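You operate a simulated robot arm through the tools that you are given. There is no shell and no other tool.

Carry out the task below with a simulated robot arm. There is one attempt and no reset: what you move stays moved.

## Task
Free the all stop button and get the desk back to hand mode.
Fine: mode key off before the button comes up; one press of reset, one of lamp test, then hand; press no start.

It is judged by the outcome, as a careful person would: the job done as asked, and still so three seconds after it is handed in. It fails if anything else is knocked over, pushed out of place, dropped, spilled or broken.

## Robot
A 7-joint arm with a three-finger gripper, fixed in place. Base frame: the origin is on the floor under the middle of its stand, x ahead of it, y to its left, z up; the work surface is at about z = 920. Readings come in mm, degrees, newtons and seconds.
It reaches about 977 mm from its shoulder. Its first joint turns from -166.0 to 166.0 degrees. Payload 2.69 kg.
The TCP is the grasp point between the finger pads, 29 mm short of the fingertips. In the tool frame z runs along the fingers and y along their closing line. The gripper opens to 120 mm; its body begins 78 mm behind the TCP.
Orientation is told as [roll, pitch, yaw] about the base's x, y, z axes, in that order, counted from this pose: with the fingers straight down and closing along the base's y, the tool's x points along the base's -x, its y along +y and its z along -z.

## Interface
- The arm moves only by the tool drive_tool. Its argument "deltas" is a list of rows, each a list of 7 numbers: the shift along the tool's x, y, z in units of 400 mm (1.0 is 400 mm), then the turn, a rotation vector about the tool's x, y, z in units of 45 degrees (1.0 is 45 degrees), then the gripper command, from -1 (shut) to 1 (fully open), values between in proportion. In form: [[dx, dy, dz, wx, wy, wz, gripper], ...]. A call has 1 to 20 rows; each row is the pose to reach, as a shift and turn from the pose commanded when the call began, along the tool's axes at that moment. A call with a number of a shift or a turn outside -1 to 1 is refused whole. Rows are played at 5 a second. More than 50 mm and 8.6 degrees between two rows, or a gripper value outside its range, and nothing of the call is played. A pose out of reach is approached as far as the arm can. The call stops where the force on the tool passes 40 N (or 10 N more than at its start, if that is more) or the arm is blocked; 0.2 s more then pass. Each finger travels about 136.2 mm/s and halts on what it meets, pressing with about 42 N; the grip force reading is that of the motor and also rises with nothing between the fingers. The clock runs only during rows and for 0.2 s after the last one: add rows that repeat a pose to give the fingers time. It gives the time, the measured TCP pose, the force on the tool (base axes), the opening and the grip force at its end, in the units of the frame above (readings bear some noise), with the torque about the TCP (base axes, N m) and any sound that the robot's microphone picked up.
- Cameras (640 x 400 px; columns grow to the right, rows downward): "scene" is fixed at [48.5, 651.4, 1490.3]; the picture's right is [-0.81, -0.59, 0.00], its down [-0.19, 0.26, -0.94] and it looks along [0.56, -0.76, -0.33] (base axes); focal length 356 px, centre (320, 200). "wrist" rides on the gripper at [63, 0, -104] in the tool frame; the picture's right is [0.01, 1.00, 0.00], its down [-0.83, 0.00, -0.56] and it looks along [-0.56, 0.00, 0.83] (tool axes); focal length 275 px, centre (320, 200). There is no depth. A picture from a camera that has moved, and an enlarged one, comes with that camera's place and axes in the base frame and with its lens.
- camera(camera): a new picture of that camera. The clock stands still meanwhile.
- raise_lower(by): moves the trunk up (or, below 0, down) by that many mm; the arm rides with it, the base frame stays. It gives what a move gives, with no picture.
- inspect(camera, box): a new picture of the part [left, top, right, bottom] of that camera's present view, enlarged. The clock stands still meanwhile.
- sign_off(): hands the job in; it is judged then, once.

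Nothing tells you positions but the pictures and the camera data. Unless the task says otherwise, let go and move clear before handing in.

The tools are called after "Emit:" as name(argument=value, ...) on one line, values as JSON. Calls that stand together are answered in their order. drive_tool: Moves the arm, as the interface text tells. Its arguments: {"type":"object","properties":{"deltas":{"type":"array","items":{"type":"array","items":{"type":"number"}}}},"required":["deltas"]} The other tools are called the same way: raise_lower (by) moves the trunk up or down; camera (camera) takes a picture; inspect (camera, box) takes an enlarged picture of a part of a camera's view; sign_off () hands the job in.

At the start:

```text
t: 0.0
eef_pos: [534.1, 5.0, 1297.8]
orientation: [0.0, 0.0, 0.0]
wrist_force: [-0.2, 0.4, -0.3]
torque: [0.03, 0.0, 0.0]
width: 120.1
gripper_force: 0.0
trunk travel left (down, up): [-375.0, 211.0]
```

scene: 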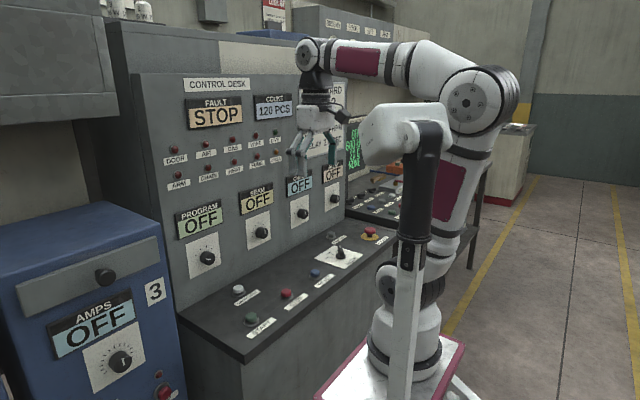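
wrist: 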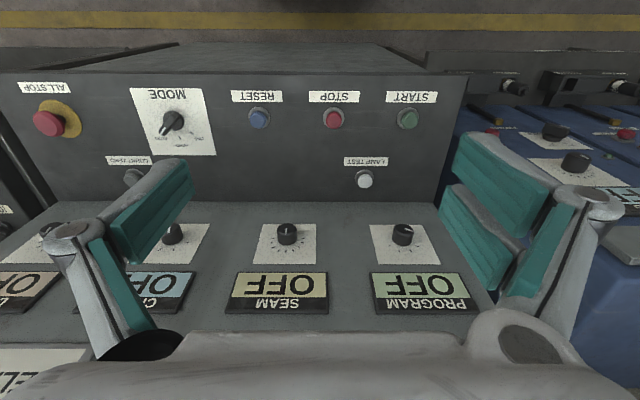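

I see a control desk with an all-stop mushroom button, a mode key/selector, reset, stop, start, lamp test and count-zero buttons. First I'll look closer at the labels and the selector's positions.

Emit:
inspect(camera="wrist", box=[0, 60, 240, 210])

Emit:
inspect(camera="wrist", box=[220, 60, 460, 210])

Emit:
inspect(camera="scene", box=[180, 210, 420, 360])

Emit:
inspect(camera="scene", box=[150, 60, 390, 210])

```text
2.67 times, centred on (120, 135) of wrist
camera zoom: at [471.1, 5.9, 1402.5], right [-0.01, 1.0, 0.0], down [0.83, 0.0, 0.56], along [0.56, 0.0, -0.83], focal length 734 px, centre (853, 373)
```

zoom: 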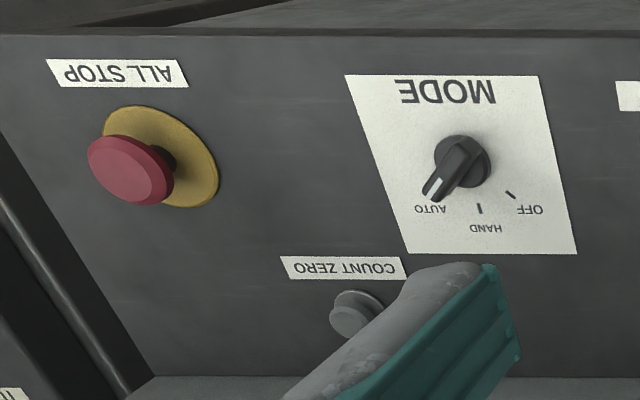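

```text
2.67 times, centred on (340, 135) of wrist
camera zoom: at [471.1, 5.9, 1402.5], right [-0.01, 1.0, 0.0], down [0.83, 0.0, 0.56], along [0.56, 0.0, -0.83], focal length 734 px, centre (267, 373)
```

zoom: 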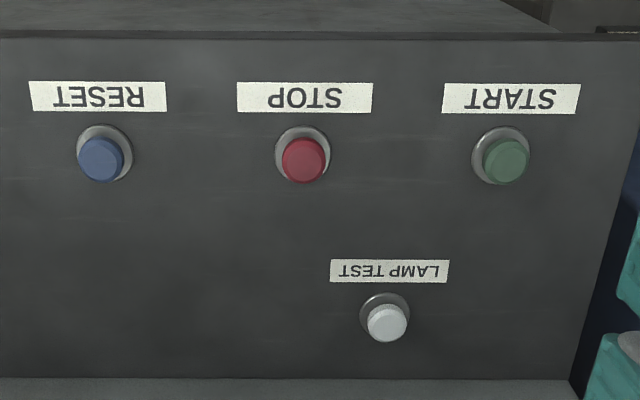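

```text
2.67 times, centred on (300, 285) of scene
camera zoom: at [48.5, 651.4, 1490.3], right [-0.81, -0.59, 0.0], down [-0.19, 0.26, -0.94], along [0.56, -0.76, -0.33], focal length 950 px, centre (373, -27)
```

zoom: 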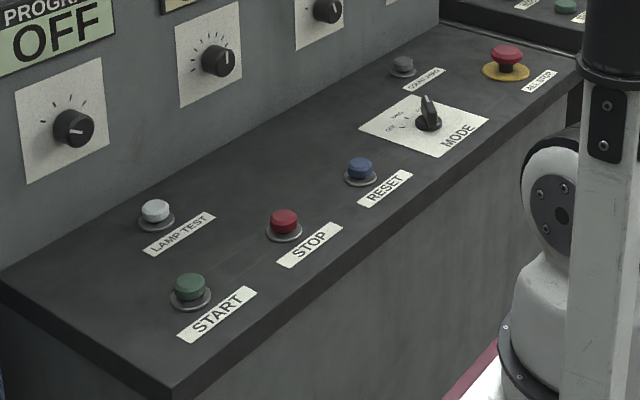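

```text
2.67 times, centred on (270, 135) of scene
camera zoom: at [48.5, 651.4, 1490.3], right [-0.81, -0.59, 0.0], down [-0.19, 0.26, -0.94], along [0.56, -0.76, -0.33], focal length 950 px, centre (453, 373)
```

zoom: 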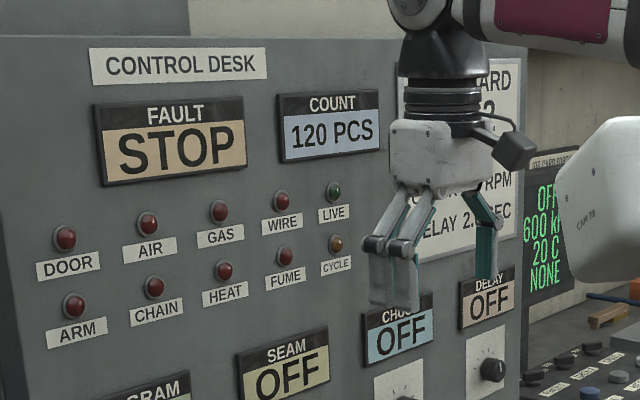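

The mode key points at AUTO (OFF, HAND, AUTO run from left to right), the fault display shows STOP, and the all stop looks latched near (632, -461, 936). I'll move the wrist over the mode key and all stop for a closer look before I touch anything.

Emit:
drive_tool(deltas=[[-0.02, -0.084, 0.046, 0, 0, 0, 1], [-0.041, -0.168, 0.092, 0, 0, 0, 1], [-0.062, -0.251, 0.139, 0, 0, 0, 1], [-0.083, -0.335, 0.185, 0, 0, 0, 1], [-0.103, -0.419, 0.231, 0, 0, 0, 1], [-0.124, -0.503, 0.278, 0, 0, 0, 1], [-0.144, -0.586, 0.324, 0, 0, 0, 1], [-0.165, -0.67, 0.37, 0, 0, 0, 1], [-0.165, -0.67, 0.37, 0, 0, 0, 1]])

Emit:
camera(camera="wrist")

Emit:
inspect(camera="scene", box=[300, 60, 460, 160])

```text
t: 2.0
eef_pos: [602.0, -264.0, 1147.1]
orientation: [0.0, 0.1, -0.1]
wrist_force: [-0.5, 0.1, -1.1]
torque: [0.01, 0.0, -0.02]
width: 119.9
gripper_force: 0.1
trunk travel left (down, up): [-375.0, 211.0]
```

```text
taken
camera wrist: at [539.7, -264.4, 1251.4], right [-0.01, 1.0, 0.0], down [0.83, 0.0, 0.56], along [0.56, 0.0, -0.83], focal length 275 px, centre (320, 200)
```

wrist: 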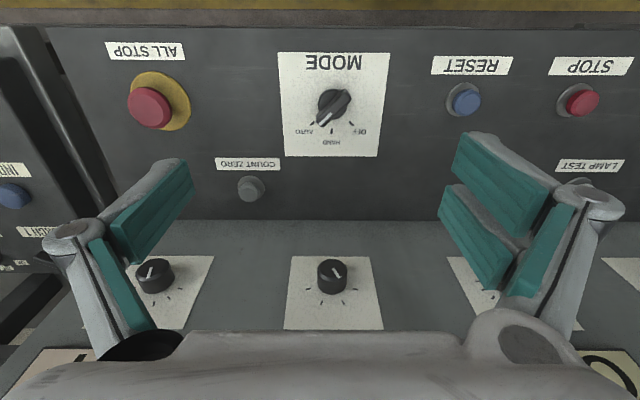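

```text
4.00 times, centred on (380, 110) of scene
camera zoom: at [48.5, 651.4, 1490.3], right [-0.81, -0.59, 0.0], down [-0.19, 0.26, -0.94], along [0.56, -0.76, -0.33], focal length 1424 px, centre (80, 560)
```

zoom: 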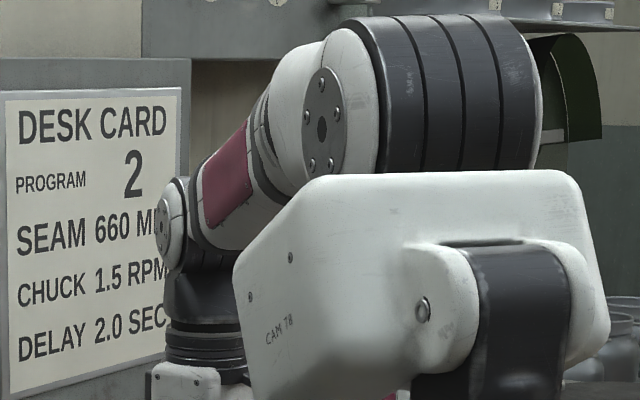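

Emit:
inspect(camera="wrist", box=[260, 40, 420, 160])

Emit:
inspect(camera="wrist", box=[80, 30, 240, 150])

Emit:
inspect(camera="scene", box=[300, 210, 420, 285])

```text
3.33 times, centred on (340, 100) of wrist
camera zoom: at [539.7, -264.4, 1251.4], right [-0.01, 1.0, 0.0], down [0.83, 0.0, 0.56], along [0.56, 0.0, -0.83], focal length 918 px, centre (253, 533)
```

zoom: 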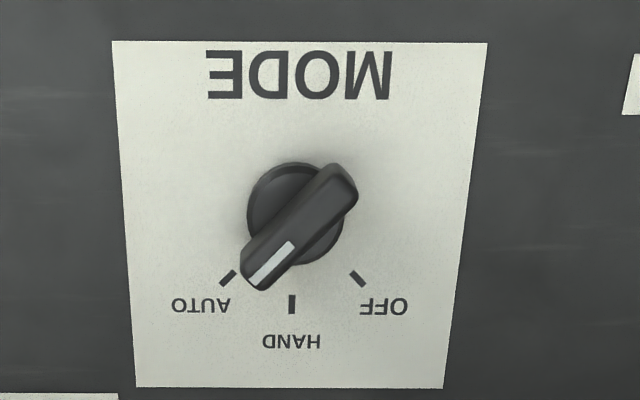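

```text
3.33 times, centred on (160, 90) of wrist
camera zoom: at [539.7, -264.4, 1251.4], right [-0.01, 1.0, 0.0], down [0.83, 0.0, 0.56], along [0.56, 0.0, -0.83], focal length 918 px, centre (853, 567)
```

zoom: 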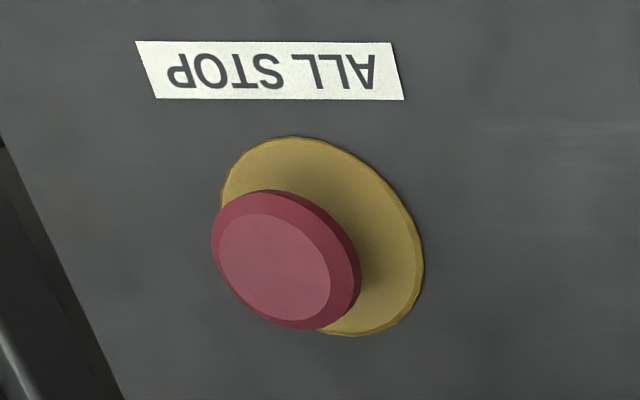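

```text
5.33 times, centred on (360, 248) of scene
camera zoom: at [48.5, 651.4, 1490.3], right [-0.81, -0.59, 0.0], down [-0.19, 0.26, -0.94], along [0.56, -0.76, -0.33], focal length 1899 px, centre (107, -53)
```

zoom: 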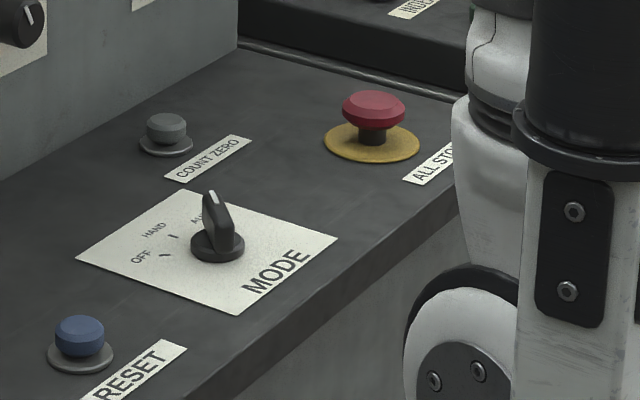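

The mode knob is centred near (627, -250), its pointer at -45° (AUTO). HAND is 0° and OFF is +45°, and the surface is around z≈915–920. I'll align the grip with the knob bar (yaw -45°), come lower above it, and check.

Emit:
drive_tool(deltas=[[-0.011, 0.006, 0.045, 0, 0, 0.167, 1], [-0.021, 0.012, 0.09, 0, 0, 0.333, 1], [-0.032, 0.018, 0.134, 0, 0, 0.5, 1], [-0.043, 0.024, 0.179, 0, 0, 0.667, 1], [-0.053, 0.03, 0.223, 0, 0, 0.833, 0.5], [-0.064, 0.036, 0.268, 0, 0, 1.0, 0.2], [-0.064, 0.036, 0.268, 0, 0, 1.0, 0.2], [-0.064, 0.036, 0.268, 0, 0, 1.0, 0.2]])

Emit:
camera(camera="wrist")

Emit:
inspect(camera="scene", box=[260, 170, 420, 290])

```text
t: 3.8
eef_pos: [625.7, -246.2, 1042.2]
orientation: [0.0, 0.0, -45.0]
wrist_force: [0.3, 0.3, 0.4]
torque: [0.02, 0.0, 0.02]
width: 72.0
gripper_force: 0.0
trunk travel left (down, up): [-375.0, 211.0]
```

```text
taken
camera wrist: at [580.8, -201.8, 1146.8], right [0.7, 0.71, 0.0], down [0.59, -0.58, 0.56], along [0.39, -0.39, -0.83], focal length 275 px, centre (320, 200)
```

wrist: 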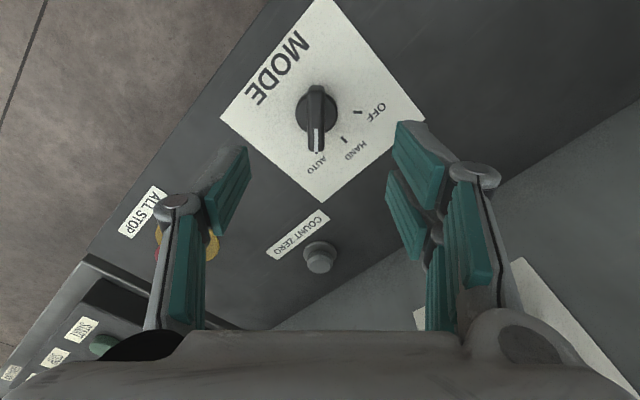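

```text
3.33 times, centred on (340, 230) of scene
camera zoom: at [48.5, 651.4, 1490.3], right [-0.81, -0.59, 0.0], down [-0.19, 0.26, -0.94], along [0.56, -0.76, -0.33], focal length 1187 px, centre (253, 100)
```

zoom: 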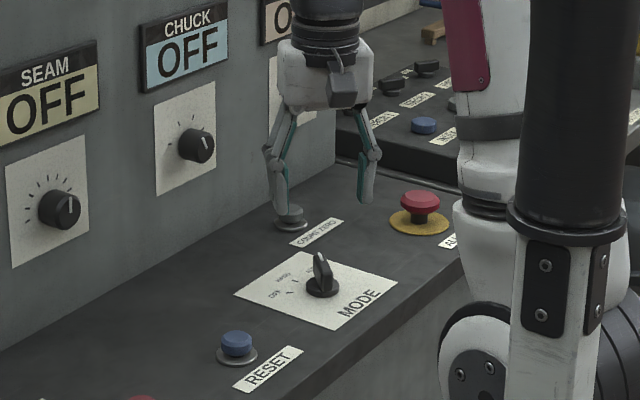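

Emit:
inspect(camera="wrist", box=[260, 70, 380, 160])

```text
4.44 times, centred on (320, 115) of wrist
camera zoom: at [580.8, -201.8, 1146.8], right [0.7, 0.71, 0.0], down [0.59, -0.58, 0.56], along [0.39, -0.39, -0.83], focal length 1224 px, centre (320, 578)
```

zoom: 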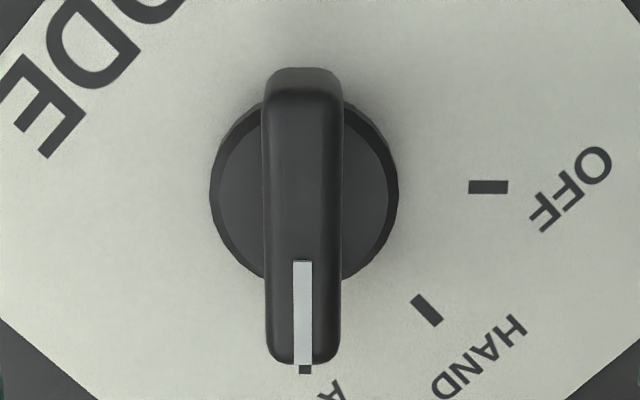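

The bar is aligned with the fingers and the knob sits about 3 mm off along the closing line. I'll correct that and come down to grip height in steps.

Emit:
drive_tool(deltas=[[-0.002, -0.007, 0.05, 0, 0, 0, 0.2], [-0.002, -0.007, 0.1, 0, 0, 0, 0.2], [-0.002, -0.007, 0.15, 0, 0, 0, 0.2], [-0.002, -0.007, 0.18, 0, 0, 0, 0.2], [-0.002, -0.007, 0.18, 0, 0, 0, 0.0], [-0.002, -0.007, 0.18, 0, 0, 0, 0.0]])

Emit:
camera(camera="wrist")

Emit:
inspect(camera="scene", box=[300, 190, 400, 265])

```text
t: 5.2
eef_pos: [624.0, -250.3, 971.9]
orientation: [0.1, 0.1, -45.0]
wrist_force: [0.8, 0.2, 0.2]
torque: [-0.01, -0.02, 0.01]
width: 60.0
gripper_force: 0.1
trunk travel left (down, up): [-375.0, 211.0]
```

```text
taken
camera wrist: at [579.1, -204.8, 1075.4], right [0.7, 0.71, 0.0], down [0.59, -0.58, 0.56], along [0.4, -0.39, -0.83], focal length 275 px, centre (320, 200)
```

wrist: 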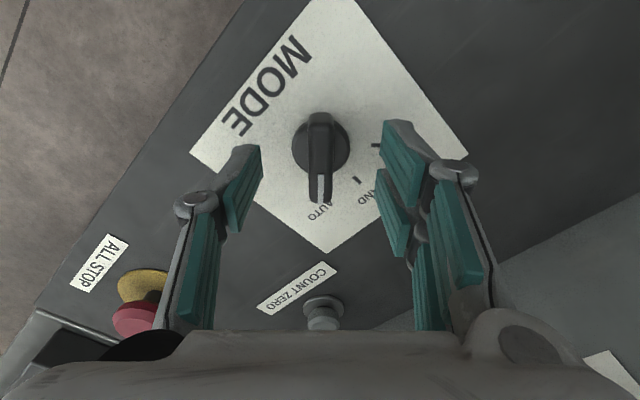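

```text
5.33 times, centred on (350, 228) of scene
camera zoom: at [48.5, 651.4, 1490.3], right [-0.81, -0.59, 0.0], down [-0.19, 0.26, -0.94], along [0.56, -0.76, -0.33], focal length 1899 px, centre (160, 53)
```

zoom: 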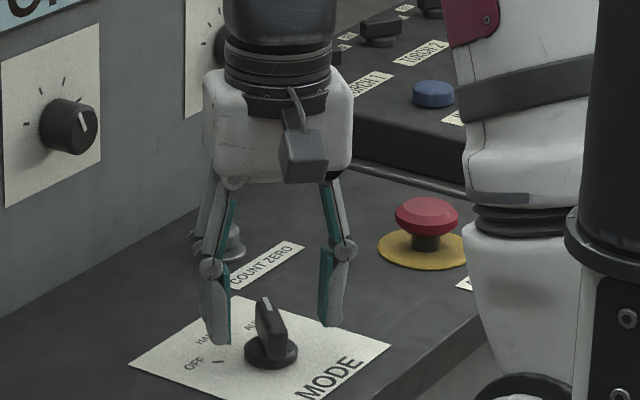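

The knob now sits centred between the fingers. I'll lower slightly and close on the bar.

Emit:
drive_tool(deltas=[[0.0, 0.0, 0.01, 0, 0, 0, 0.0], [0.0, 0.0, 0.02, 0, 0, 0, 0.0], [0.0, 0.0, 0.02, 0, 0, 0, -0.3], [0.0, 0.0, 0.02, 0, 0, 0, -0.6], [0.0, 0.0, 0.02, 0, 0, 0, -0.9], [0.0, 0.0, 0.02, 0, 0, 0, -0.9], [0.0, 0.0, 0.02, 0, 0, 0, -0.9]])

Emit:
camera(camera="wrist")

Emit:
inspect(camera="scene", box=[300, 190, 400, 265])

```text
t: 6.8
eef_pos: [624.5, -248.9, 962.4]
orientation: [0.1, 0.1, -44.9]
wrist_force: [3.3, 2.8, -2.1]
torque: [0.02, -0.18, -0.02]
width: 13.0
gripper_force: 39.7
trunk travel left (down, up): [-375.0, 211.0]
```

```text
taken
camera wrist: at [579.7, -204.8, 1067.4], right [0.7, 0.71, 0.0], down [0.59, -0.58, 0.56], along [0.4, -0.39, -0.83], focal length 275 px, centre (320, 200)
```

wrist: 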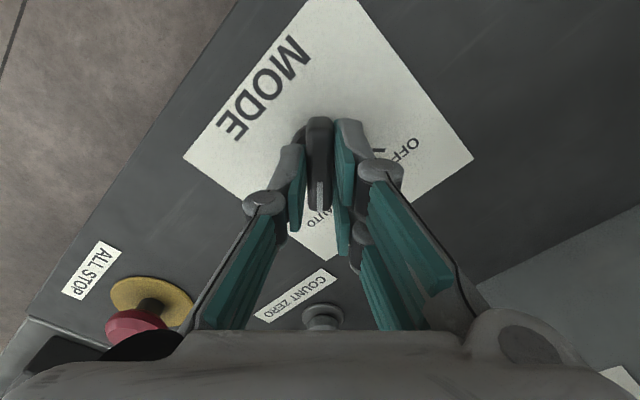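

```text
5.33 times, centred on (350, 228) of scene
camera zoom: at [48.5, 651.4, 1490.3], right [-0.81, -0.59, 0.0], down [-0.19, 0.26, -0.94], along [0.56, -0.76, -0.33], focal length 1899 px, centre (160, 53)
```

zoom: 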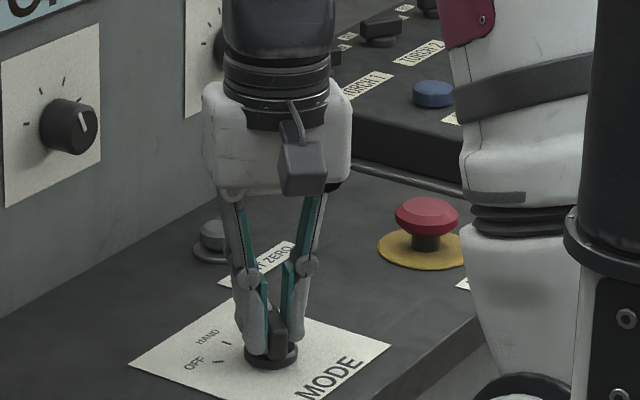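

The grip holds at 13 mm with low side force. I'll turn toward OFF, the first 45° taking it past HAND.

Emit:
drive_tool(deltas=[[0, 0, 0, 0, 0, -0.14, -0.9], [0, 0, 0, 0, 0, -0.28, -0.9], [0, 0, 0, 0, 0, -0.42, -0.9], [0, 0, 0, 0, 0, -0.56, -0.9], [0, 0, 0, 0, 0, -0.7, -0.9], [0, 0, 0, 0, 0, -0.85, -0.9], [0, 0, 0, 0, 0, -1.0, -0.9]])

Emit:
camera(camera="wrist")

```text
t: 8.4
eef_pos: [624.1, -249.4, 963.4]
orientation: [0.0, 0.2, 0.2]
wrist_force: [-3.2, 5.7, -2.2]
torque: [0.15, -1.08, 0.03]
width: 12.9
gripper_force: 39.2
trunk travel left (down, up): [-375.0, 211.0]
```

```text
taken
camera wrist: at [561.5, -250.0, 1067.5], right [-0.01, 1.0, 0.0], down [0.83, 0.01, 0.55], along [0.55, 0.0, -0.83], focal length 275 px, centre (320, 200)
```

wrist: 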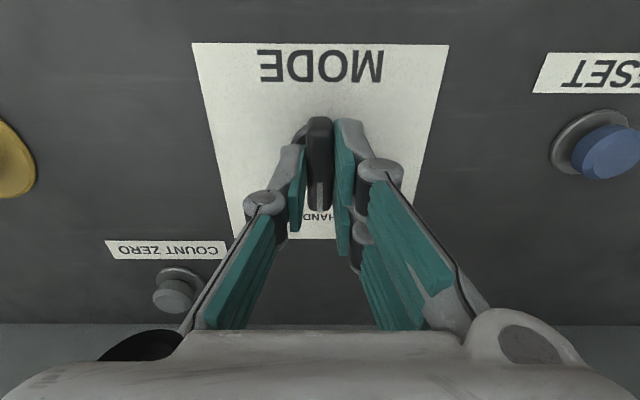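

The knob turned with the grip and now points to HAND. I'll carry on another 45° to OFF.

Emit:
drive_tool(deltas=[[0, 0, 0, 0, 0, -0.14, -0.9], [0, 0, 0, 0, 0, -0.28, -0.9], [0, 0, 0, 0, 0, -0.42, -0.9], [0, 0, 0, 0, 0, -0.56, -0.9], [0, 0, 0, 0, 0, -0.7, -0.9], [0, 0, 0, 0, 0, -0.85, -0.9], [0, 0, 0, 0, 0, -1.0, -0.9]])

Emit:
camera(camera="wrist")

```text
t: 10.0
eef_pos: [624.4, -250.6, 964.1]
orientation: [-0.1, 0.0, 45.2]
wrist_force: [1.0, 2.8, 3.6]
torque: [-0.18, 0.29, -0.11]
width: 12.8
gripper_force: 40.0
trunk travel left (down, up): [-375.0, 211.0]
```

```text
taken
camera wrist: at [580.1, -294.7, 1067.4], right [-0.71, 0.7, 0.0], down [0.58, 0.59, 0.56], along [0.39, 0.4, -0.83], focal length 275 px, centre (320, 200)
```

wrist: 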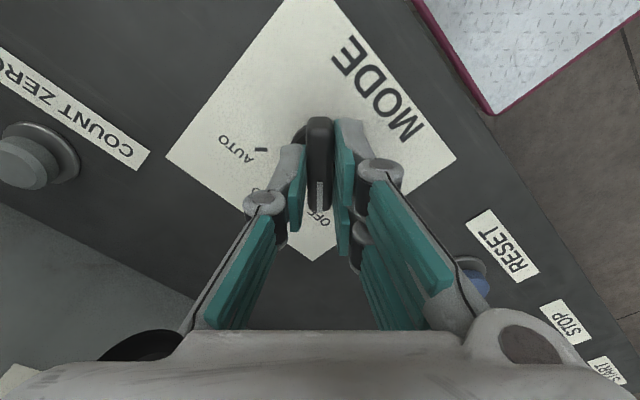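

The pointer is at OFF. I'll open, lift straight up and check it stays there.

Emit:
drive_tool(deltas=[[0, 0, 0, 0, 0, 0, -0.5], [0, 0, 0, 0, 0, 0, 0.0], [0, 0, 0, 0, 0, 0, 0.0], [0, 0, -0.05, 0, 0, 0, 0.0], [0, 0, -0.12, 0, 0, 0, 0.0], [0, 0, -0.2, 0, 0, 0, 0.0], [0, 0, -0.2, 0, 0, 0, 0.0]])

Emit:
camera(camera="wrist")

Emit:
camera(camera="scene")

```text
t: 11.6
eef_pos: [624.1, -250.1, 1043.4]
orientation: [0.0, 0.0, 45.1]
wrist_force: [-0.3, -0.7, 0.1]
torque: [0.0, 0.01, -0.01]
width: 60.1
gripper_force: 0.1
trunk travel left (down, up): [-375.0, 211.0]
```

```text
taken
camera wrist: at [579.9, -295.2, 1147.6], right [-0.71, 0.7, 0.0], down [0.58, 0.59, 0.56], along [0.39, 0.4, -0.83], focal length 275 px, centre (320, 200)
```

wrist: 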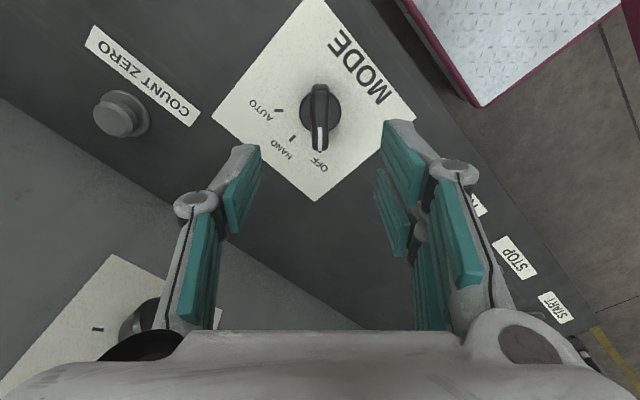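

```text
taken
```

scene: 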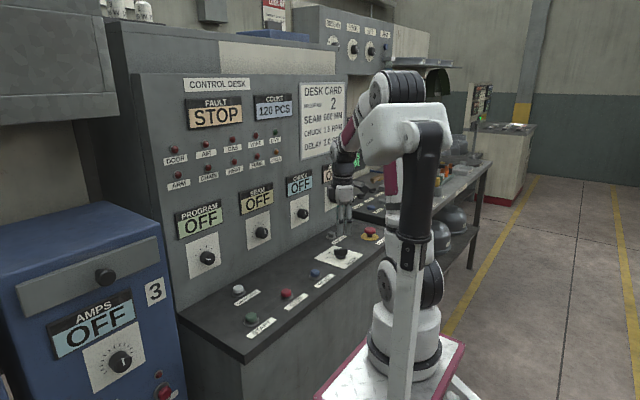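

Mode is confirmed at OFF with the fault still on STOP. Next I'll move above the all stop to see how much room there is around it.

Emit:
drive_tool(deltas=[[0.055, -0.058, -0.05, 0, 0, 0, 0.3], [0.109, -0.115, -0.1, 0, 0, 0, 0.5], [0.163, -0.172, -0.15, 0, 0, 0, 0.5], [0.218, -0.23, -0.15, 0, 0, 0, 0.5], [0.272, -0.288, -0.15, 0, 0, 0, 0.5], [0.327, -0.345, -0.15, 0, 0, 0, 0.5], [0.327, -0.345, -0.15, 0, 0, 0, 0.5]])

Emit:
camera(camera="wrist")

Emit:
inspect(camera="scene", box=[310, 180, 430, 270])

```text
t: 13.2
eef_pos: [631.1, -440.6, 1103.9]
orientation: [0.0, 0.0, 45.0]
wrist_force: [-0.1, -0.8, -0.1]
torque: [0.0, -0.01, 0.01]
width: 89.7
gripper_force: 0.1
trunk travel left (down, up): [-375.0, 211.0]
```

```text
taken
camera wrist: at [585.9, -485.0, 1207.8], right [-0.71, 0.7, 0.0], down [0.58, 0.59, 0.56], along [0.39, 0.4, -0.83], focal length 275 px, centre (320, 200)
```

wrist: 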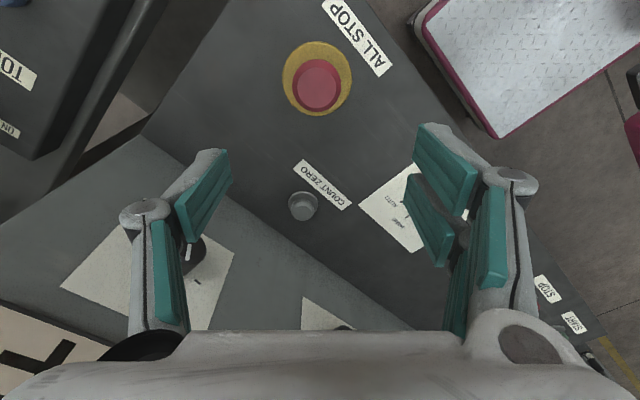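

```text
4.44 times, centred on (370, 225) of scene
camera zoom: at [48.5, 651.4, 1490.3], right [-0.81, -0.59, 0.0], down [-0.19, 0.26, -0.94], along [0.56, -0.76, -0.33], focal length 1583 px, centre (98, 89)
```

zoom: 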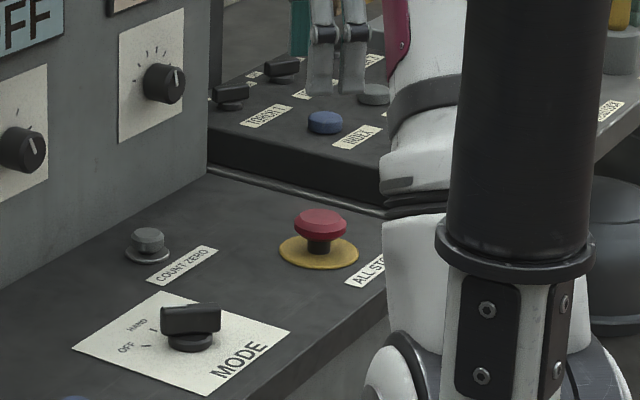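

Emit:
inspect(camera="wrist", box=[260, 35, 380, 125])

Emit:
inspect(camera="wrist", box=[0, 0, 240, 180])

Emit:
inspect(camera="scene", box=[350, 215, 390, 245])

```text
4.44 times, centred on (320, 80) of wrist
camera zoom: at [585.9, -485.0, 1207.8], right [-0.71, 0.7, 0.0], down [0.58, 0.59, 0.56], along [0.39, 0.4, -0.83], focal length 1224 px, centre (320, 733)
```

zoom: 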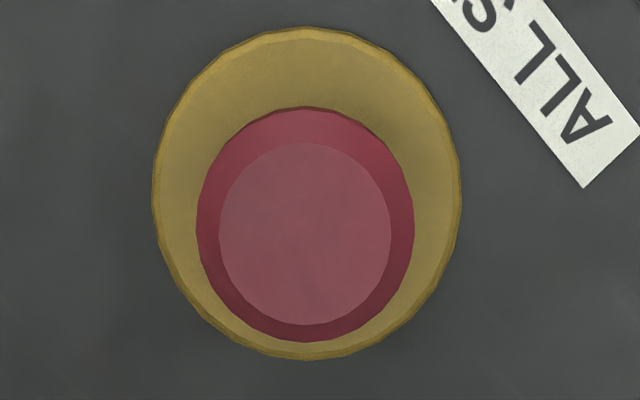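

```text
2.22 times, centred on (120, 90) of wrist
camera zoom: at [585.9, -485.0, 1207.8], right [-0.71, 0.7, 0.0], down [0.58, 0.59, 0.56], along [0.39, 0.4, -0.83], focal length 612 px, centre (764, 444)
```

zoom: 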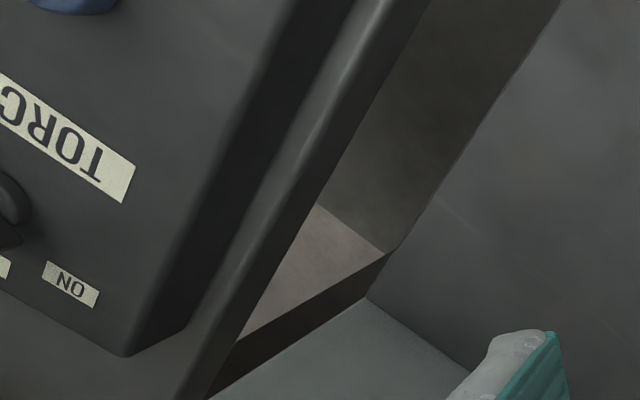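

```text
13.33 times, centred on (370, 230) of scene
camera zoom: at [48.5, 651.4, 1490.3], right [-0.81, -0.59, 0.0], down [-0.19, 0.26, -0.94], along [0.56, -0.76, -0.33], focal length 4748 px, centre (-347, -200)
```

zoom: 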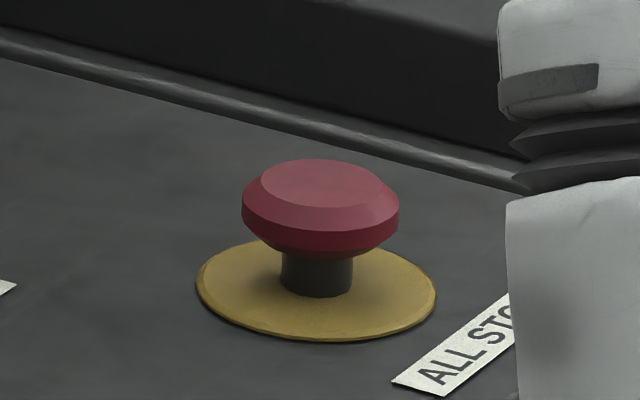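

The all stop cap is about 44 mm across at (625, -450), with its top near z≈953 and about 95 mm of clearance to the neighbouring console. I'll centre on it and come down partway to check.

Emit:
drive_tool(deltas=[[0.013, -0.004, 0.06, 0, 0, 0, 0.5], [0.026, -0.007, 0.12, 0, 0, 0, 0.5], [0.026, -0.007, 0.18, 0, 0, 0, 0.5], [0.026, -0.007, 0.23, 0, 0, 0, 0.5], [0.026, -0.007, 0.23, 0, 0, 0, 0.5]])

Emit:
camera(camera="wrist")

Emit:
inspect(camera="scene", box=[320, 180, 420, 255])

```text
t: 14.4
eef_pos: [627.3, -448.5, 1013.0]
orientation: [0.0, -0.1, 45.0]
wrist_force: [0.2, 0.2, -0.1]
torque: [0.02, -0.04, 0.03]
width: 89.9
gripper_force: 0.1
trunk travel left (down, up): [-375.0, 211.0]
```

```text
taken
camera wrist: at [582.4, -493.8, 1116.4], right [-0.71, 0.7, 0.0], down [0.58, 0.59, 0.56], along [0.39, 0.4, -0.83], focal length 275 px, centre (320, 200)
```

wrist: 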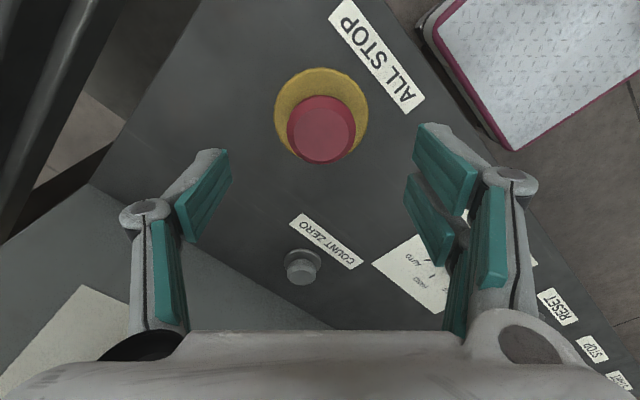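

```text
5.33 times, centred on (370, 218) of scene
camera zoom: at [48.5, 651.4, 1490.3], right [-0.81, -0.59, 0.0], down [-0.19, 0.26, -0.94], along [0.56, -0.76, -0.33], focal length 1899 px, centre (53, 107)
```

zoom: 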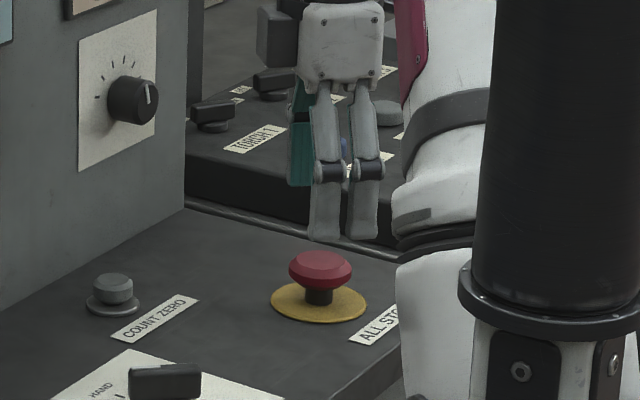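

Emit:
inspect(camera="wrist", box=[260, 55, 380, 175])

```text
3.33 times, centred on (320, 115) of wrist
camera zoom: at [582.4, -493.8, 1116.4], right [-0.71, 0.7, 0.0], down [0.58, 0.59, 0.56], along [0.39, 0.4, -0.83], focal length 918 px, centre (320, 483)
```

zoom: 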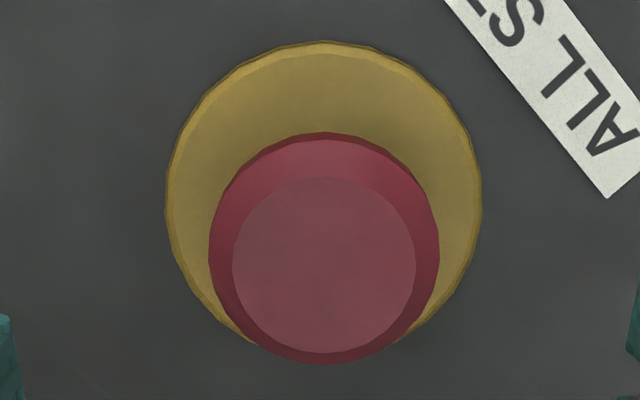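

Emit:
drive_tool(deltas=[[0.006, 0.002, 0.05, 0, 0, 0, 0.5], [0.006, 0.002, 0.1, 0, 0, 0, 0.5], [0.006, 0.002, 0.13, 0, 0, 0, 0.5], [0.006, 0.002, 0.13, 0, 0, 0, 0.5]])

Emit:
camera(camera="wrist")

Emit:
inspect(camera="scene", box=[330, 190, 410, 250])

```text
t: 15.4
eef_pos: [624.5, -450.1, 958.5]
orientation: [0.0, 0.0, 45.2]
wrist_force: [-0.2, -0.9, 0.0]
torque: [-0.04, 0.03, 0.0]
width: 90.0
gripper_force: 0.1
trunk travel left (down, up): [-375.0, 211.0]
```

```text
taken
camera wrist: at [579.3, -495.2, 1062.9], right [-0.71, 0.7, 0.0], down [0.58, 0.59, 0.56], along [0.39, 0.4, -0.83], focal length 275 px, centre (320, 200)
```

wrist: 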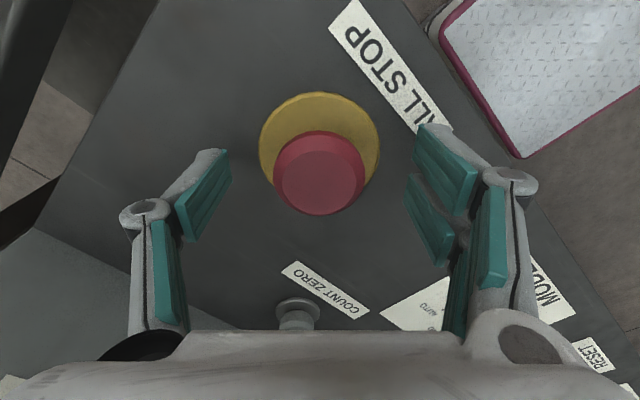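

```text
6.67 times, centred on (370, 220) of scene
camera zoom: at [48.5, 651.4, 1490.3], right [-0.81, -0.59, 0.0], down [-0.19, 0.26, -0.94], along [0.56, -0.76, -0.33], focal length 2374 px, centre (-13, 67)
```

zoom: 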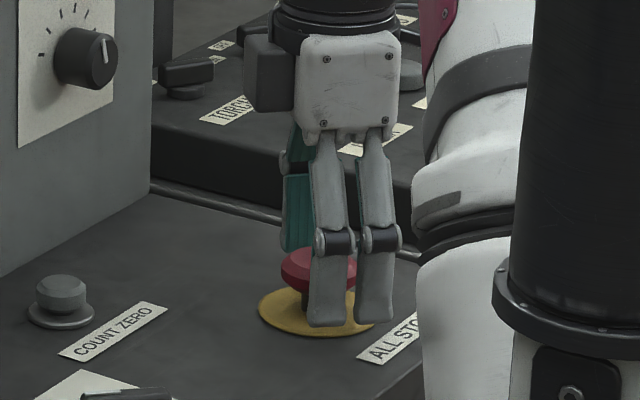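

The cap is centred between the fingers. I'll close on it.

Emit:
drive_tool(deltas=[[0, 0, 0, 0, 0, 0, 0.2], [0, 0, 0, 0, 0, 0, -0.1], [0, 0, 0, 0, 0, 0, -0.4], [0, 0, 0, 0, 0, 0, -0.6], [0, 0, 0, 0, 0, 0, -0.6]])

Emit:
camera(camera="wrist")

Emit:
inspect(camera="scene", box=[330, 190, 410, 250])

```text
t: 16.6
eef_pos: [623.5, -452.0, 959.8]
orientation: [0.0, 0.0, 45.1]
wrist_force: [2.9, -2.5, 0.5]
torque: [-0.03, -0.06, 0.11]
width: 41.2
gripper_force: 45.0
trunk travel left (down, up): [-375.0, 211.0]
```

```text
taken
camera wrist: at [579.4, -495.5, 1063.2], right [-0.71, 0.7, 0.0], down [0.58, 0.59, 0.56], along [0.39, 0.39, -0.83], focal length 275 px, centre (320, 200)
```

wrist: 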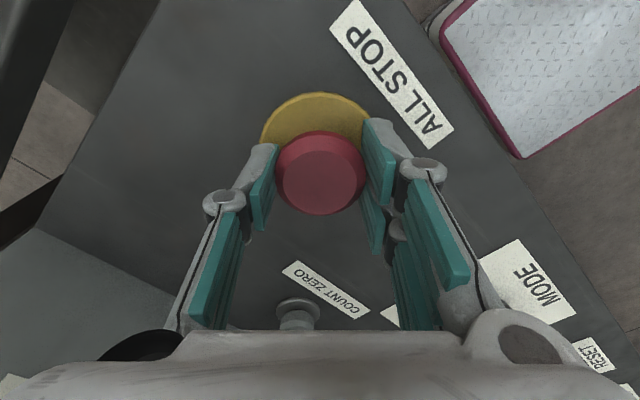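

```text
6.67 times, centred on (370, 220) of scene
camera zoom: at [48.5, 651.4, 1490.3], right [-0.81, -0.59, 0.0], down [-0.19, 0.26, -0.94], along [0.56, -0.76, -0.33], focal length 2374 px, centre (-13, 67)
```

zoom: 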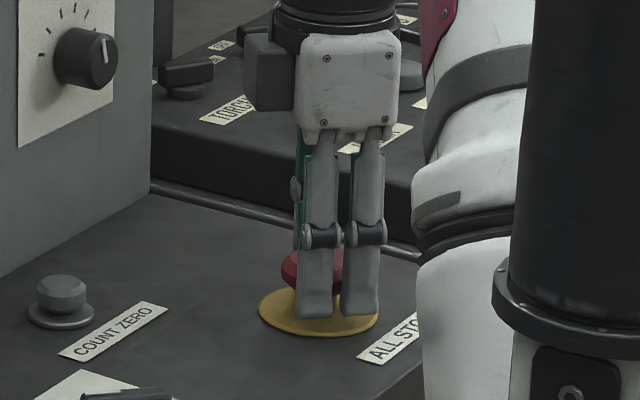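

The cap is gripped at 41 mm. I'll twist it clockwise, the usual turn-to-release direction, while watching torque and sound.

Emit:
drive_tool(deltas=[[0, 0, 0, 0, 0, 0.11, -0.6], [0, 0, 0, 0, 0, 0.22, -0.6], [0, 0, 0, 0, 0, 0.33, -0.6], [0, 0, 0, 0, 0, 0.44, -0.6]])

Emit:
camera(camera="wrist")

Emit:
camera(camera="scene")

```text
t: 17.6
eef_pos: [623.0, -451.3, 959.0]
orientation: [-0.1, -0.1, 25.2]
wrist_force: [14.4, -1.4, -0.1]
torque: [-0.05, -0.32, 0.52]
width: 41.2
gripper_force: 45.1
trunk travel left (down, up): [-375.0, 211.0]
```

```text
taken
camera wrist: at [566.4, -477.8, 1063.4], right [-0.43, 0.9, 0.0], down [0.75, 0.36, 0.56], along [0.5, 0.24, -0.83], focal length 275 px, centre (320, 200)
```

wrist: 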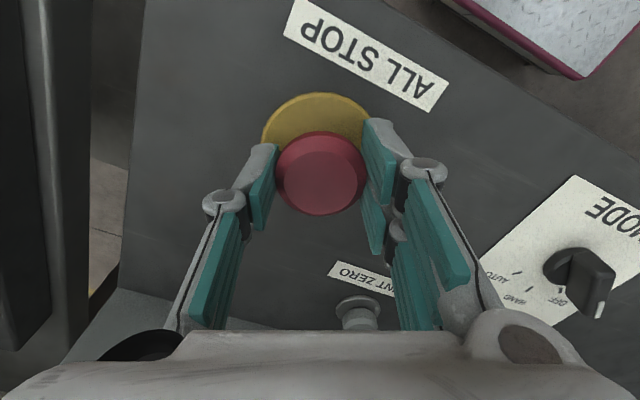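

```text
taken
```

scene: 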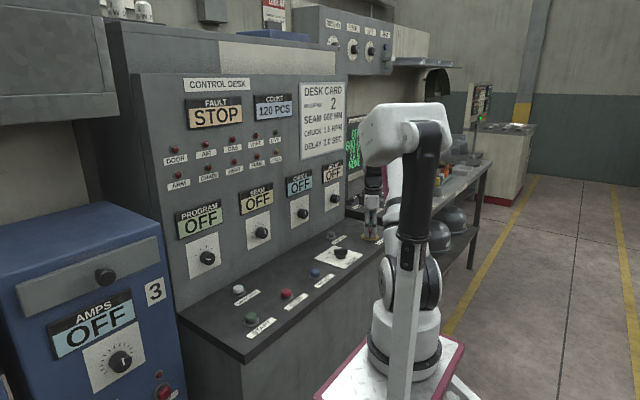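

Emit:
drive_tool(deltas=[[-0.003, -0.001, 0, 0, 0, 0.11, -0.6], [-0.003, -0.001, 0, 0, 0, 0.22, -0.6], [-0.003, -0.001, 0, 0, 0, 0.33, -0.6], [-0.003, -0.001, 0, 0, 0, 0.44, -0.6], [-0.003, -0.001, 0, 0, 0, 0.56, -0.6]])

Emit:
camera(camera="wrist")

Emit:
inspect(camera="scene", box=[150, 80, 390, 260])

```text
t: 18.8
eef_pos: [624.2, -450.3, 958.7]
orientation: [0.0, -0.1, 0.1]
wrist_force: [3.9, 3.2, -0.7]
torque: [0.08, -0.05, 0.62]
width: 41.5
gripper_force: 44.8
trunk travel left (down, up): [-375.0, 211.0]
```

```text
taken
camera wrist: at [561.0, -450.2, 1062.7], right [0.0, 1.0, 0.0], down [0.83, 0.0, 0.56], along [0.56, 0.0, -0.83], focal length 275 px, centre (320, 200)
```

wrist: 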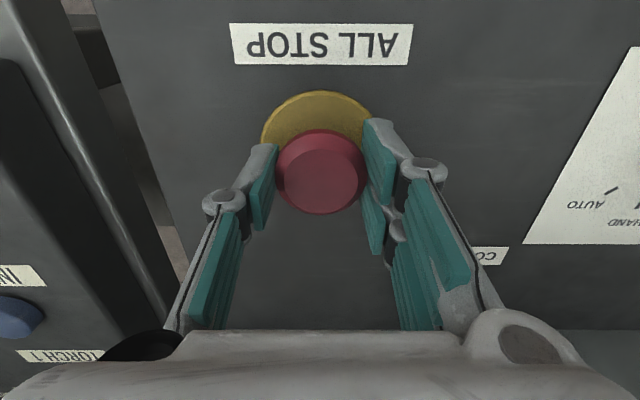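

```text
2.22 times, centred on (270, 170) of scene
camera zoom: at [48.5, 651.4, 1490.3], right [-0.81, -0.59, 0.0], down [-0.19, 0.26, -0.94], along [0.56, -0.76, -0.33], focal length 791 px, centre (431, 267)
```

zoom: 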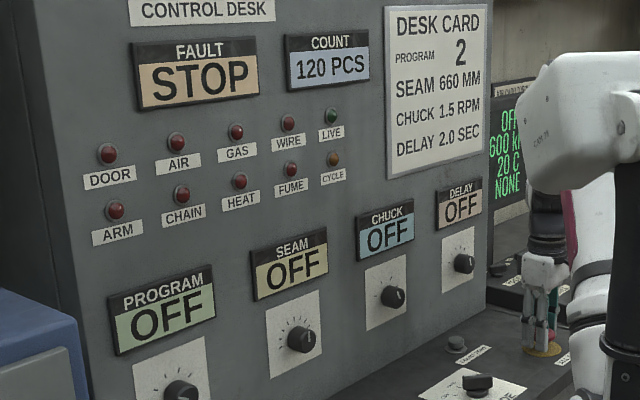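

No release after 45° and the torque is steady at about 0.6 Nm. I'll turn a little further clockwise before trying a pull.

Emit:
drive_tool(deltas=[[-0.001, 0, 0, 0, 0, 0.11, -0.7], [-0.001, 0, 0, 0, 0, 0.22, -0.7], [-0.001, 0, 0, 0, 0, 0.33, -0.7], [-0.001, 0, 0, 0, 0, 0.44, -0.7], [-0.001, 0, 0, 0, 0, 0.56, -0.7], [-0.001, 0, 0, 0, 0, 0.67, -0.7]])

Emit:
inspect(camera="wrist", box=[200, 60, 440, 240])

Emit:
inspect(camera="scene", box=[330, 190, 410, 250])

```text
t: 20.2
eef_pos: [625.0, -450.8, 960.0]
orientation: [0.0, 0.0, -30.2]
wrist_force: [3.1, 12.0, 0.8]
torque: [0.12, -0.13, 0.63]
width: 41.1
gripper_force: 45.1
trunk travel left (down, up): [-375.0, 211.0]
```

```text
2.22 times, centred on (320, 150) of wrist
camera zoom: at [570.0, -418.5, 1062.7], right [0.5, 0.87, 0.0], down [0.72, -0.41, 0.56], along [0.48, -0.28, -0.83], focal length 612 px, centre (320, 311)
```

zoom: 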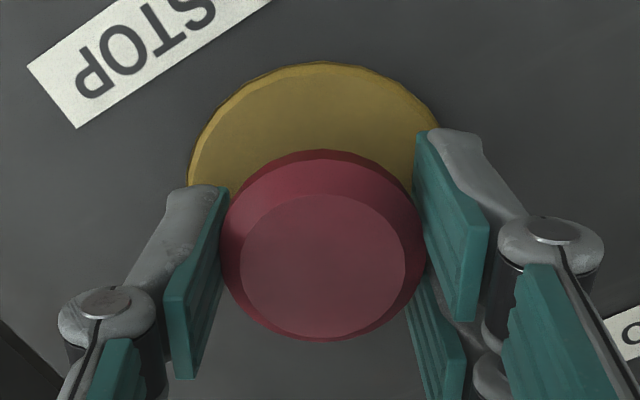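

```text
6.67 times, centred on (370, 220) of scene
camera zoom: at [48.5, 651.4, 1490.3], right [-0.81, -0.59, 0.0], down [-0.19, 0.26, -0.94], along [0.56, -0.76, -0.33], focal length 2374 px, centre (-13, 67)
```

zoom: 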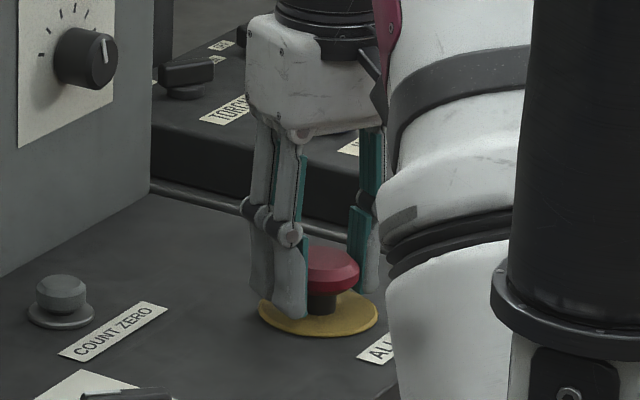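

Twisting alone doesn't free it. I'll try pulling it straight up gently.

Emit:
drive_tool(deltas=[[0, 0, -0.005, 0, 0, 0, -0.8], [0, 0, -0.01, 0, 0, 0, -0.8], [0, 0, -0.015, 0, 0, 0, -0.8], [0, 0, -0.02, 0, 0, 0, -0.8], [0, 0, -0.025, 0, 0, 0, -0.8], [0, 0, -0.03, 0, 0, 0, -0.8]])

Emit:
inspect(camera="wrist", box=[200, 60, 440, 240])

Emit:
inspect(camera="scene", box=[150, 80, 390, 260])

Emit:
inspect(camera="scene", box=[330, 190, 410, 250])

```text
t: 21.6
eef_pos: [624.7, -450.2, 970.8]
orientation: [0.0, 0.0, -30.2]
wrist_force: [9.3, 8.6, -6.7]
torque: [-0.02, -0.47, -0.01]
width: 40.9
gripper_force: 45.4
trunk travel left (down, up): [-375.0, 211.0]
```

```text
2.22 times, centred on (320, 150) of wrist
camera zoom: at [570.1, -418.7, 1075.1], right [0.5, 0.87, 0.0], down [0.72, -0.41, 0.56], along [0.48, -0.28, -0.83], focal length 612 px, centre (320, 311)
```

zoom: 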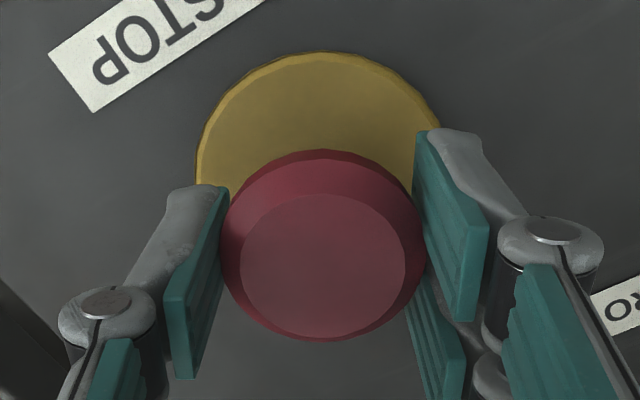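

```text
2.22 times, centred on (270, 170) of scene
camera zoom: at [48.5, 651.4, 1490.3], right [-0.81, -0.59, 0.0], down [-0.19, 0.26, -0.94], along [0.56, -0.76, -0.33], focal length 791 px, centre (431, 267)
```

zoom: 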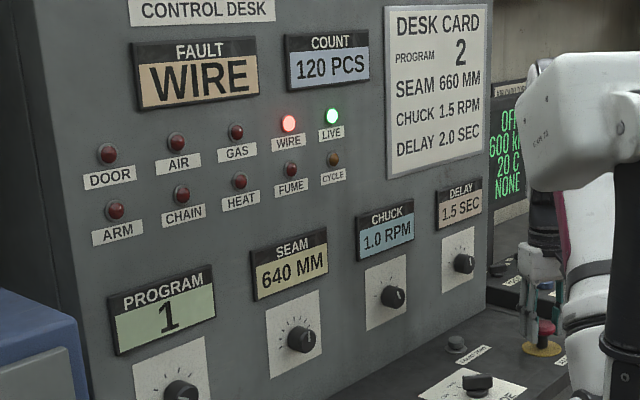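

```text
6.67 times, centred on (370, 220) of scene
camera zoom: at [48.5, 651.4, 1490.3], right [-0.81, -0.59, 0.0], down [-0.19, 0.26, -0.94], along [0.56, -0.76, -0.33], focal length 2374 px, centre (-13, 67)
```

zoom: 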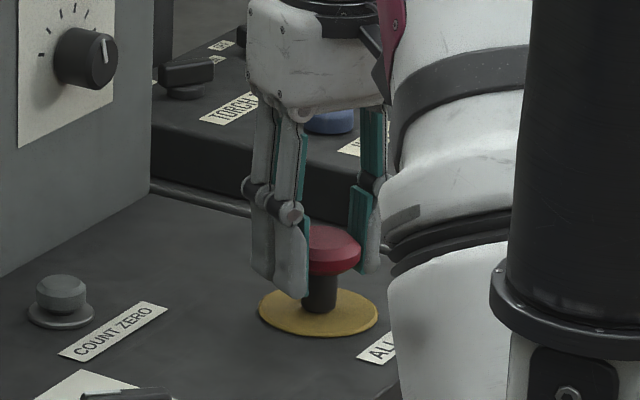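

Pulling worked: the button came up, LIVE is lit, and the fault display now reads WIRE, which reset should address. I'll let go of the cap and rise clear.

Emit:
drive_tool(deltas=[[0, 0, 0, 0, 0, 0, -0.2], [0, 0, 0, 0, 0, 0, 0.2], [0, 0, 0, 0, 0, 0, 0.5], [0, 0, 0, 0, 0, 0, 0.5], [0, 0, -0.06, 0, 0, 0, 0.5], [0, 0, -0.14, 0, 0, 0, 0.5], [0, 0, -0.22, 0, 0, 0, 0.5], [0, 0, -0.3, 0, 0, 0, 0.5], [0, 0, -0.3, 0, 0, 0, 0.5]])

Emit:
camera(camera="wrist")

Emit:
inspect(camera="scene", box=[150, 80, 390, 260])

Emit:
inspect(camera="scene", box=[330, 190, 410, 250])

```text
t: 23.6
eef_pos: [624.0, -448.6, 1092.1]
orientation: [-0.1, 0.0, -30.1]
wrist_force: [0.1, -0.1, -0.1]
torque: [-0.02, 0.03, -0.01]
width: 90.1
gripper_force: 0.0
trunk travel left (down, up): [-375.0, 211.0]
```

```text
taken
camera wrist: at [569.0, -416.4, 1196.7], right [0.5, 0.87, 0.0], down [0.72, -0.41, 0.56], along [0.48, -0.28, -0.83], focal length 275 px, centre (320, 200)
```

wrist: 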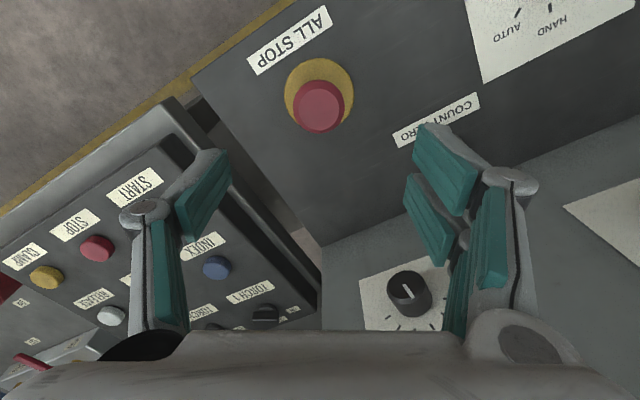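

```text
2.22 times, centred on (270, 170) of scene
camera zoom: at [48.5, 651.4, 1490.3], right [-0.81, -0.59, 0.0], down [-0.19, 0.26, -0.94], along [0.56, -0.76, -0.33], focal length 791 px, centre (431, 267)
```

zoom: 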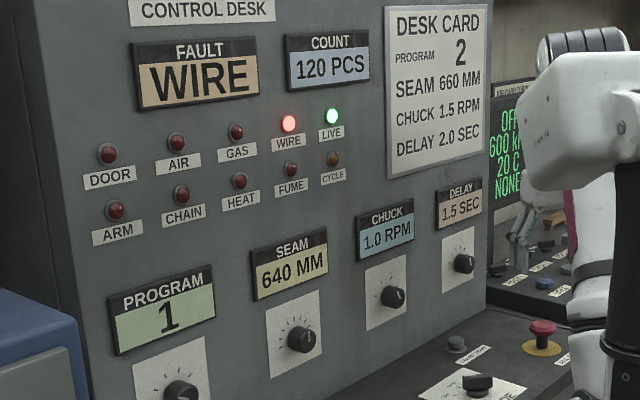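

```text
6.67 times, centred on (370, 220) of scene
camera zoom: at [48.5, 651.4, 1490.3], right [-0.81, -0.59, 0.0], down [-0.19, 0.26, -0.94], along [0.56, -0.76, -0.33], focal length 2374 px, centre (-13, 67)
```

zoom: 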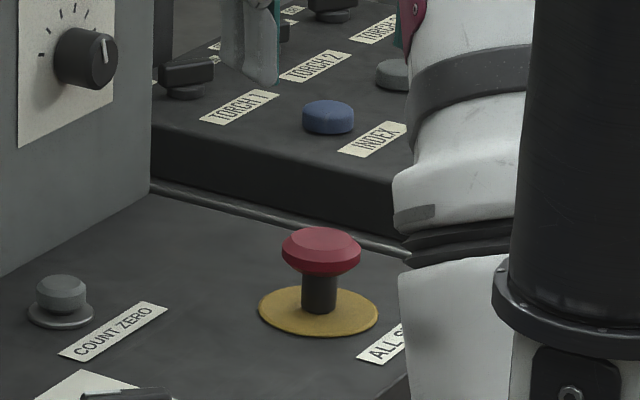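

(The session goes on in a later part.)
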